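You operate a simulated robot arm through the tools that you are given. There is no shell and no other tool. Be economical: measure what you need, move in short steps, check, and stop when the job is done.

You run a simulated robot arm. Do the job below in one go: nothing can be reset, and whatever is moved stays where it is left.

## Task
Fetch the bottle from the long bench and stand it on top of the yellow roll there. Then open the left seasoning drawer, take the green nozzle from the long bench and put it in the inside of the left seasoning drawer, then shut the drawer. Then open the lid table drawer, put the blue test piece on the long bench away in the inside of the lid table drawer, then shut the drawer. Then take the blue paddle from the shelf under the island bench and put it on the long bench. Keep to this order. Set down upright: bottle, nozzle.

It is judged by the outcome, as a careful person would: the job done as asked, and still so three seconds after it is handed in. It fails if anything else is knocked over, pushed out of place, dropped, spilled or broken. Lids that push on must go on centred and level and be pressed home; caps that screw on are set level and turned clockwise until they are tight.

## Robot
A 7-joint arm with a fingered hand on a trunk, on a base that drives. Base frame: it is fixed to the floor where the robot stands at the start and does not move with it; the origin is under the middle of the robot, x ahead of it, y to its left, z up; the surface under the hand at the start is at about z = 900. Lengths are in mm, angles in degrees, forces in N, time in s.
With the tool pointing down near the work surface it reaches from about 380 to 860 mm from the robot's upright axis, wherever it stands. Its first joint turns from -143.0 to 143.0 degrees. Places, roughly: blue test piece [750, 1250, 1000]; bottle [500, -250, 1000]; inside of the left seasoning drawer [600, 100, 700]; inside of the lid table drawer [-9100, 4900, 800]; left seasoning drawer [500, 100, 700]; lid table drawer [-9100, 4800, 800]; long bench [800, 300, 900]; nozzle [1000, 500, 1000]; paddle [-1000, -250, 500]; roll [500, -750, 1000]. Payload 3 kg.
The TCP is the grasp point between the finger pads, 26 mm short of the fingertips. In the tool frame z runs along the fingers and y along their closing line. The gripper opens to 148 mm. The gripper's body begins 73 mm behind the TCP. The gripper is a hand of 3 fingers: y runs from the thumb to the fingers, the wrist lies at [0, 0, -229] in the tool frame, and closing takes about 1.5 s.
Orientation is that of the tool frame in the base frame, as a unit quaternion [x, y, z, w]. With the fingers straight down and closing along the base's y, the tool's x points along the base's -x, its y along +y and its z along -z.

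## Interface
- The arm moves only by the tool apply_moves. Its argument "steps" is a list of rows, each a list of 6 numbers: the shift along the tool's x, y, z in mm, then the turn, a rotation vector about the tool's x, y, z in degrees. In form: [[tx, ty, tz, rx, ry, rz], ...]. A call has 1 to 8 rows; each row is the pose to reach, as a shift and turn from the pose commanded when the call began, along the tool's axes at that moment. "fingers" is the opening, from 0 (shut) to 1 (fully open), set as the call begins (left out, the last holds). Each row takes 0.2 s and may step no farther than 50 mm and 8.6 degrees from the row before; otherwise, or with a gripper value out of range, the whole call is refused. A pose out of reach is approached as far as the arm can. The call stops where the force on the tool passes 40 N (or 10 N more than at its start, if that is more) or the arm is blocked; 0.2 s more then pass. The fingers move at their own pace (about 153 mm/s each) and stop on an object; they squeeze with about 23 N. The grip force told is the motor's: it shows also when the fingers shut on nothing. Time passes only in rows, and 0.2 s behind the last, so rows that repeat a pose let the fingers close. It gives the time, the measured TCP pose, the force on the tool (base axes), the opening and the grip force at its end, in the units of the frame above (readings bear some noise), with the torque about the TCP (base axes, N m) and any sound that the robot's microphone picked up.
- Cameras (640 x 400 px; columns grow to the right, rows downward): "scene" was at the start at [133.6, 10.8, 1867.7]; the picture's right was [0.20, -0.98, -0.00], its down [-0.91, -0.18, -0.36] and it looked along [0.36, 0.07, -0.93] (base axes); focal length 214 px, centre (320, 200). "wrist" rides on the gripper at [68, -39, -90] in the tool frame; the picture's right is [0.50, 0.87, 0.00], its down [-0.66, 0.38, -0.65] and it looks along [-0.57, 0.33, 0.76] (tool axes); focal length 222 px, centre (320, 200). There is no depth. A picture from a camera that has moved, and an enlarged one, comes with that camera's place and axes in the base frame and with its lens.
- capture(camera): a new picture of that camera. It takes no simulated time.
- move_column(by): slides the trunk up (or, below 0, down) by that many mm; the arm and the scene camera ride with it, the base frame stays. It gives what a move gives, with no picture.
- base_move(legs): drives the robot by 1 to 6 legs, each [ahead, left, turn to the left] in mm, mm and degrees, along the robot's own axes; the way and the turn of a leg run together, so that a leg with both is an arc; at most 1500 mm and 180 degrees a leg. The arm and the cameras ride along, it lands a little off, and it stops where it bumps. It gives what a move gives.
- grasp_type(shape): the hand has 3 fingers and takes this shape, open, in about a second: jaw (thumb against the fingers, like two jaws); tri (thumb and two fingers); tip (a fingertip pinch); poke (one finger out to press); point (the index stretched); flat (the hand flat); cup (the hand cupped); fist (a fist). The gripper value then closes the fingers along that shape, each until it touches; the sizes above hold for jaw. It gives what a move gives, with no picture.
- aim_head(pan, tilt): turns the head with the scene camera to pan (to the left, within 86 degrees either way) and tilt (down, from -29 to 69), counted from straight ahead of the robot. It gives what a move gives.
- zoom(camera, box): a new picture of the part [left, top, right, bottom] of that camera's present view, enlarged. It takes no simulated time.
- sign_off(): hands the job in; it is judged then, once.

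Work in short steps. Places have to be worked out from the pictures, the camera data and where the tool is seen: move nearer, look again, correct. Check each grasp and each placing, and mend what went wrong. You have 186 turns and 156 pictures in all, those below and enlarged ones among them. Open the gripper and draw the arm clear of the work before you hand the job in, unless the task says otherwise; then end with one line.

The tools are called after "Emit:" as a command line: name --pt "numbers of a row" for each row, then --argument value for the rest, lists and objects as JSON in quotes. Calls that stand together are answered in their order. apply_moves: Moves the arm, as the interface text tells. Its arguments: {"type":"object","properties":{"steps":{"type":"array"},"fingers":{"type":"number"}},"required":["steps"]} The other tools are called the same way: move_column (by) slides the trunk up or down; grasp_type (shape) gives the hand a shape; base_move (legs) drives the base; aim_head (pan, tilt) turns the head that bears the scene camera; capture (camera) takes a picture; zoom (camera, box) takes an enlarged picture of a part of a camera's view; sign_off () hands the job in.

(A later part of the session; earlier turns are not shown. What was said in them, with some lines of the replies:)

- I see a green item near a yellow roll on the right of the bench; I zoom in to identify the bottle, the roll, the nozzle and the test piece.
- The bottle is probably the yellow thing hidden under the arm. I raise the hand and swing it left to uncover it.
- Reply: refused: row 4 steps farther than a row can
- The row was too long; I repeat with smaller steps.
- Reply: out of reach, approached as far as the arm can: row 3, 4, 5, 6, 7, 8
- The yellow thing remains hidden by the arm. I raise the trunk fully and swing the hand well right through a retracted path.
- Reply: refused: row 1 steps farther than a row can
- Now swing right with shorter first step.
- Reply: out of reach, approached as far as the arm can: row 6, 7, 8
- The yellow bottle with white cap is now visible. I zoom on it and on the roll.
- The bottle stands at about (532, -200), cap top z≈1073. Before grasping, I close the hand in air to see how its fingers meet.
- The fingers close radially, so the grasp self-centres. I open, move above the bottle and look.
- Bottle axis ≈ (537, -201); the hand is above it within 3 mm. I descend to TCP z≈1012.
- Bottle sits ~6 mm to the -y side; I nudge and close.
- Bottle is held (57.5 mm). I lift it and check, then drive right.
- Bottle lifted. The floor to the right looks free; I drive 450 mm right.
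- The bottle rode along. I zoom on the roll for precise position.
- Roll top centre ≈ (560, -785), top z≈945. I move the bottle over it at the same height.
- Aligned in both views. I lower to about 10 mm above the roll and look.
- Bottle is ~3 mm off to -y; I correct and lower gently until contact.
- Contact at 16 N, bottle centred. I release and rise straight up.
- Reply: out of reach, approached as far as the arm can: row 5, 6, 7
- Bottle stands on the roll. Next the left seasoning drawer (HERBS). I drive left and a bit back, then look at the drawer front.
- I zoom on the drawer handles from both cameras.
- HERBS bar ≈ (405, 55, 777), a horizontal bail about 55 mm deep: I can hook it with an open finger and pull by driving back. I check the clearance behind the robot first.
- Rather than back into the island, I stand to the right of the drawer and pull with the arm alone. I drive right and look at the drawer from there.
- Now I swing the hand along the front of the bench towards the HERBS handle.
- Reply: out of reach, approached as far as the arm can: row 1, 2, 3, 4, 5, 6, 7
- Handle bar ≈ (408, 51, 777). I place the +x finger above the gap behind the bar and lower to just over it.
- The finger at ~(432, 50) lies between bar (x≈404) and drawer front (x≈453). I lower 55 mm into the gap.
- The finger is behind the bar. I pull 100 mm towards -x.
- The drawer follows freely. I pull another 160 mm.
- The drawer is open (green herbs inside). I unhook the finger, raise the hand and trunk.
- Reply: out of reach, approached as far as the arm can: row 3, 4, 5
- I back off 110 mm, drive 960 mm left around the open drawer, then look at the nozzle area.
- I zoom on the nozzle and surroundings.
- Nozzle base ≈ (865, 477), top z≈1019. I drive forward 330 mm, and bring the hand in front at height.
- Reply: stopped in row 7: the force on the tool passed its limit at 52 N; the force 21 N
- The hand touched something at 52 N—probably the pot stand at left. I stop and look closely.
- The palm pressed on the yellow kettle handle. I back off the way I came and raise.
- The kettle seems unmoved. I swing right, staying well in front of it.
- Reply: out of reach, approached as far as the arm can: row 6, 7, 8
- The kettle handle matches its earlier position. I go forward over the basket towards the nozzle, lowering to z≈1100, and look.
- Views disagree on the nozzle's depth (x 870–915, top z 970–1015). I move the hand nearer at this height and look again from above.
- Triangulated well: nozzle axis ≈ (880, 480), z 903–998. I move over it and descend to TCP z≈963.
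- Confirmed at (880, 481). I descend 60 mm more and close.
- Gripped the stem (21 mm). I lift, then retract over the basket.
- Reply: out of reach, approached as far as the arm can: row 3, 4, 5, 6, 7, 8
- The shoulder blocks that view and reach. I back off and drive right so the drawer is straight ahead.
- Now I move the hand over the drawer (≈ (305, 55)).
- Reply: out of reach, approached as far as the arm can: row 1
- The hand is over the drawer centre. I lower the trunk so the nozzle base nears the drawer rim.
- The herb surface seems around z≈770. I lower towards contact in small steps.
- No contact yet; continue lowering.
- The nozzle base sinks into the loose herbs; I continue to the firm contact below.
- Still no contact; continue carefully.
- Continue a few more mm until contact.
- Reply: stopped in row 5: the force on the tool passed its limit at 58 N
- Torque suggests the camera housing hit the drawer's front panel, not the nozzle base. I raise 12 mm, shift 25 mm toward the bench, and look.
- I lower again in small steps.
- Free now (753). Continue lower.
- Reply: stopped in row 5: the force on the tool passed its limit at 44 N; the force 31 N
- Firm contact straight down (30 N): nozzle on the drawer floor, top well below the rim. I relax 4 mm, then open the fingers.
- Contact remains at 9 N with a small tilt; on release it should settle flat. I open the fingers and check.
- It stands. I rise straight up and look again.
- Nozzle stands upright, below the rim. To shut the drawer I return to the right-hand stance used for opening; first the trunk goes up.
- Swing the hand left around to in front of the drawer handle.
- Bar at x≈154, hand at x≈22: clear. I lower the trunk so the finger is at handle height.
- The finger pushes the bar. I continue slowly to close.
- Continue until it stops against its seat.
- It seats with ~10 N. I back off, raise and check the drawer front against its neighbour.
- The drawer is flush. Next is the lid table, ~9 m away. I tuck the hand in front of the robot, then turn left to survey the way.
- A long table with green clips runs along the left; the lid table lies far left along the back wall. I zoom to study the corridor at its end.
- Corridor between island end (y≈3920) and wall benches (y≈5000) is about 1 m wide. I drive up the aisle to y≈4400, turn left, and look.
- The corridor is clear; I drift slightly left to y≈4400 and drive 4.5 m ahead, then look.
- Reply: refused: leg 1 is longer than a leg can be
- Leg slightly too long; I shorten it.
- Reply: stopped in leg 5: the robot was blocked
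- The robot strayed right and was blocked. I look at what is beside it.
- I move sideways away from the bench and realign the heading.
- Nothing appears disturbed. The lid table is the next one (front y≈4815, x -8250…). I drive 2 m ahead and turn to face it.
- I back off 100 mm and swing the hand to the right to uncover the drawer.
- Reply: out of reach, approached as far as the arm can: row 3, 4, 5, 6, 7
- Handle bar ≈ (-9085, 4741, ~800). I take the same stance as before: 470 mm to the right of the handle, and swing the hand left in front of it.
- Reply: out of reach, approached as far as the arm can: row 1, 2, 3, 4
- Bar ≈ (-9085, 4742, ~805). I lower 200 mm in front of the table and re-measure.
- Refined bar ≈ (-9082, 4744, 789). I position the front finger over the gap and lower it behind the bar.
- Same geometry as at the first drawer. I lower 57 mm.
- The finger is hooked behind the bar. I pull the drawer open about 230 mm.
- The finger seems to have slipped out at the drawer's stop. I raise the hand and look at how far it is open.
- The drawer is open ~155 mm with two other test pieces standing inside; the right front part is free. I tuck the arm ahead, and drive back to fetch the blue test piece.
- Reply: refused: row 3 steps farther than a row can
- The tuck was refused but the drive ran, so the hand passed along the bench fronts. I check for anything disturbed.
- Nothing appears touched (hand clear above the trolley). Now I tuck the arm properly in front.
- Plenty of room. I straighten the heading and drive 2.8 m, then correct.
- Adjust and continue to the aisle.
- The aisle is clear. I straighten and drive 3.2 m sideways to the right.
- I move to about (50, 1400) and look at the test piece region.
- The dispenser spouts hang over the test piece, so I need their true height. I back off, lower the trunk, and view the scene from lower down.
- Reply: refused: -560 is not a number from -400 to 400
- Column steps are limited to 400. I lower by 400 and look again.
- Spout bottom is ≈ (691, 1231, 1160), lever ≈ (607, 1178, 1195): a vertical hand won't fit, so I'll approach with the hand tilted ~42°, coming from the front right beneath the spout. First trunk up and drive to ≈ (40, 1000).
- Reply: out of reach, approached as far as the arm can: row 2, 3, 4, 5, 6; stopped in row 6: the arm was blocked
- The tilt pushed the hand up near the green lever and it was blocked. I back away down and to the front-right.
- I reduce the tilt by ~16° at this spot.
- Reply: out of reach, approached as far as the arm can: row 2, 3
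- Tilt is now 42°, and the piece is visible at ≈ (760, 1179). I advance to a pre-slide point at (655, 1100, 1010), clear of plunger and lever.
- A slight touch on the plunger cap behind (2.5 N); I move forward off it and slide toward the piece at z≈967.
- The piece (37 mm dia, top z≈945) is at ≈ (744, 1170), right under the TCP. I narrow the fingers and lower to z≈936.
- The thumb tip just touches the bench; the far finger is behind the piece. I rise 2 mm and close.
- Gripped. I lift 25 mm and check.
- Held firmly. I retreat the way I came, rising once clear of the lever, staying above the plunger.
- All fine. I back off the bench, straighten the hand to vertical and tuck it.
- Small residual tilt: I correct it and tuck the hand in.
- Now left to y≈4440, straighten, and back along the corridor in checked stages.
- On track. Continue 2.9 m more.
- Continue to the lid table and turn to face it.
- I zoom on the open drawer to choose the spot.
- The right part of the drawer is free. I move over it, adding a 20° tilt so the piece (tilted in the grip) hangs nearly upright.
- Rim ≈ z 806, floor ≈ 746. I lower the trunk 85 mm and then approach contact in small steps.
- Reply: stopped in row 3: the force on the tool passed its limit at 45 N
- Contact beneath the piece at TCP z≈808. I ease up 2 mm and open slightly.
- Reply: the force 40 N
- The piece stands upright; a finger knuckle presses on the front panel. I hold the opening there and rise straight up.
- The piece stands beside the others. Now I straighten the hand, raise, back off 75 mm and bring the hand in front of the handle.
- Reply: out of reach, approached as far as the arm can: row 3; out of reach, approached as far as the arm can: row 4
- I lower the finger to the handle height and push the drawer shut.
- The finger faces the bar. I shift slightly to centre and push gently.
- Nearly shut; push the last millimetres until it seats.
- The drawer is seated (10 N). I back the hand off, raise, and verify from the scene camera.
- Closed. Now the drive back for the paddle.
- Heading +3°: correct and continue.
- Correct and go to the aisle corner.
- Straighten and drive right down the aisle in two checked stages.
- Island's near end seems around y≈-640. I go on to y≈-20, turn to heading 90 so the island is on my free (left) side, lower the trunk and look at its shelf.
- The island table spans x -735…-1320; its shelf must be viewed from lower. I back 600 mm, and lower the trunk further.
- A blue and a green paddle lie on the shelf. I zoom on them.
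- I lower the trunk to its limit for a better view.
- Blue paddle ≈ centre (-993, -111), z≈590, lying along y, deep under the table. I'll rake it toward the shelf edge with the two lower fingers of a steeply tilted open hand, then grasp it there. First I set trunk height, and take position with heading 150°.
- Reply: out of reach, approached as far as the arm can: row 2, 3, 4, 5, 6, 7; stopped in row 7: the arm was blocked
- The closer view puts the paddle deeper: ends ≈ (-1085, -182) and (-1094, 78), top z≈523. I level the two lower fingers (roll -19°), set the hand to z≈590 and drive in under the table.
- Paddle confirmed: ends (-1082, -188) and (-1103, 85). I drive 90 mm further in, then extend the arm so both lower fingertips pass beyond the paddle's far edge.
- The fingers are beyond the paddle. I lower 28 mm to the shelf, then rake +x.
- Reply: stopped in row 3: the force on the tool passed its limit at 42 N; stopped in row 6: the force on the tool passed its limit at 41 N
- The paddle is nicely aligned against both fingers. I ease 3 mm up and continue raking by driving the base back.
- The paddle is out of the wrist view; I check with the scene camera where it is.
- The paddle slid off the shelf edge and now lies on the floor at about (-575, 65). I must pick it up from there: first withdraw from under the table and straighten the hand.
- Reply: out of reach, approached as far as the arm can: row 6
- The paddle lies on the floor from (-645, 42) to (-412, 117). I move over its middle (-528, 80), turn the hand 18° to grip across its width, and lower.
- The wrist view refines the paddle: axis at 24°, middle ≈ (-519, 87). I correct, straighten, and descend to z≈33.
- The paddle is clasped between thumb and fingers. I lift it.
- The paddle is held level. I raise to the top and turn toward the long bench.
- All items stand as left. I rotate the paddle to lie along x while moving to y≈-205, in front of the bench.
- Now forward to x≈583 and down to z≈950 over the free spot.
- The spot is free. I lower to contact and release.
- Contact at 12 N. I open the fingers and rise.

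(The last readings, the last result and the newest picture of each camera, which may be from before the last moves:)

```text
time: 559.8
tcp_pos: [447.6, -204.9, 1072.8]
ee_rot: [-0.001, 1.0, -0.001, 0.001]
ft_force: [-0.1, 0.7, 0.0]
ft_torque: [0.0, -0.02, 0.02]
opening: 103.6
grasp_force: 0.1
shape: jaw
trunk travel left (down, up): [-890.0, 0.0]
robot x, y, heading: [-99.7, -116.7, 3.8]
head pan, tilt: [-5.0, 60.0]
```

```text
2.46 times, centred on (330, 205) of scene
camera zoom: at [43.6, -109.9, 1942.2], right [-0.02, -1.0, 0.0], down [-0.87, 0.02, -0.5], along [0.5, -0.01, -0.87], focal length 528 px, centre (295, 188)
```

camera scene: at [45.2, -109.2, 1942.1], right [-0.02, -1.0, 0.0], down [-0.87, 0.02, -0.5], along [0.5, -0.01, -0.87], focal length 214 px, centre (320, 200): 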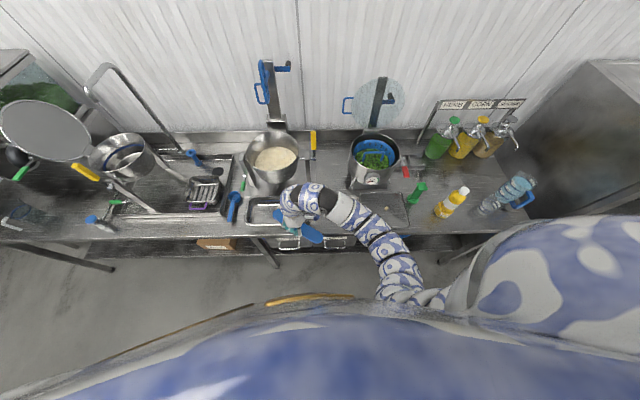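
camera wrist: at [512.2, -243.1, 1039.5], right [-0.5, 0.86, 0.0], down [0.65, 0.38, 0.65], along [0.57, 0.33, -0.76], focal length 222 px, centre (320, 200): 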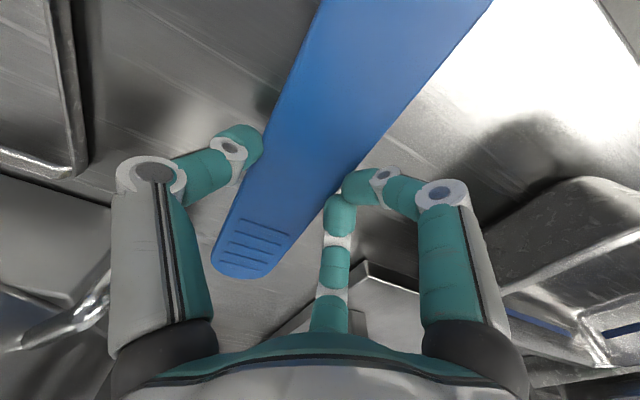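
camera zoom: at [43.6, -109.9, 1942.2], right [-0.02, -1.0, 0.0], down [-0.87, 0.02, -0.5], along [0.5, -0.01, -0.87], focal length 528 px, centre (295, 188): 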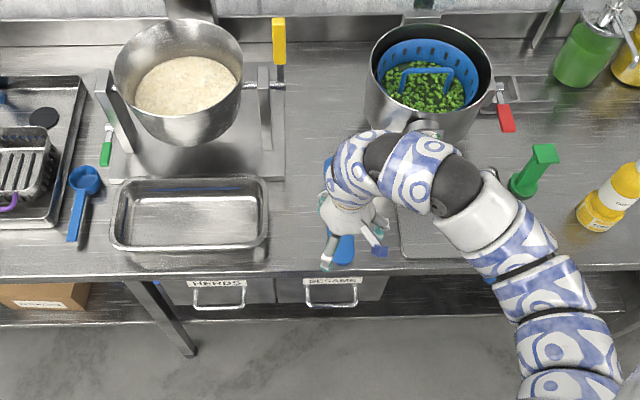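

The paddle lies flat on the bench. I back the robot off to clear the arm and take a last look.

Emit:
base_move --legs '[[-180, 0, 0]]'

Emit:
apply_moves --pt "0 0 0 0 0 0" --fingers 1

Emit:
capture --camera "scene"

```text
time: 561.3
tcp_pos: [271.1, -216.1, 1073.0]
ee_rot: [-0.001, 1.0, 0.0, 0.001]
ft_force: [-0.1, 0.0, -0.2]
ft_torque: [0.01, -0.03, -0.02]
opening: 103.5
grasp_force: 0.1
shape: jaw
trunk travel left (down, up): [-890.0, 0.0]
robot x, y, heading: [-278.5, -126.5, 3.9]
head pan, tilt: [-5.0, 60.0]
```

```text
time: 561.7
tcp_pos: [270.3, -216.4, 1072.8]
ee_rot: [-0.002, 1.0, -0.001, 0.002]
ft_force: [-0.3, 0.6, 0.1]
ft_torque: [-0.03, -0.01, 0.0]
opening: 148.2
grasp_force: 0.1
shape: jaw
trunk travel left (down, up): [-890.0, 0.0]
robot x, y, heading: [-277.1, -123.6, 3.7]
head pan, tilt: [-5.0, 60.0]
```

```text
3 pictures are left
camera scene: at [-134.8, -121.0, 1942.1], right [-0.02, -1.0, 0.0], down [-0.87, 0.02, -0.5], along [0.5, -0.01, -0.87], focal length 214 px, centre (320, 200)
```

scene: 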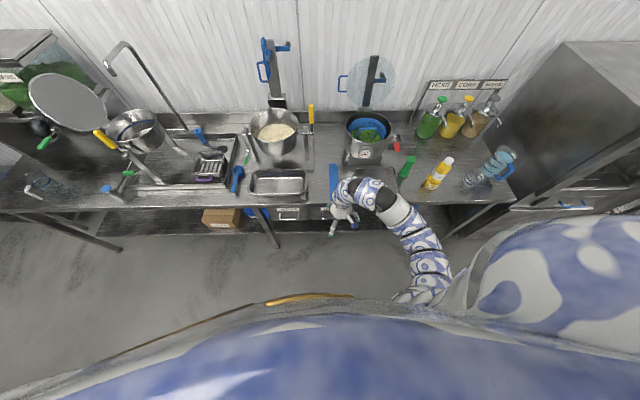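

The bottle is on the roll, both drawers were shut when last checked, and the paddle is on the long bench. The hand is open and clear, so I hand in.

Emit:
sign_off

```text
The job is handed in.
```

All four parts are done in the order asked, and I saw nothing else out of place, but it was not clean: the blue paddle slid off its shelf onto the floor while I raked it out, so I picked it up from there. On the way the hand pressed the kettle's yellow handle (52 N), was blocked beside the green bean-dispenser lever and lightly touched the blue plunger. The robot was also stopped once by a bench on the way to the lid table.
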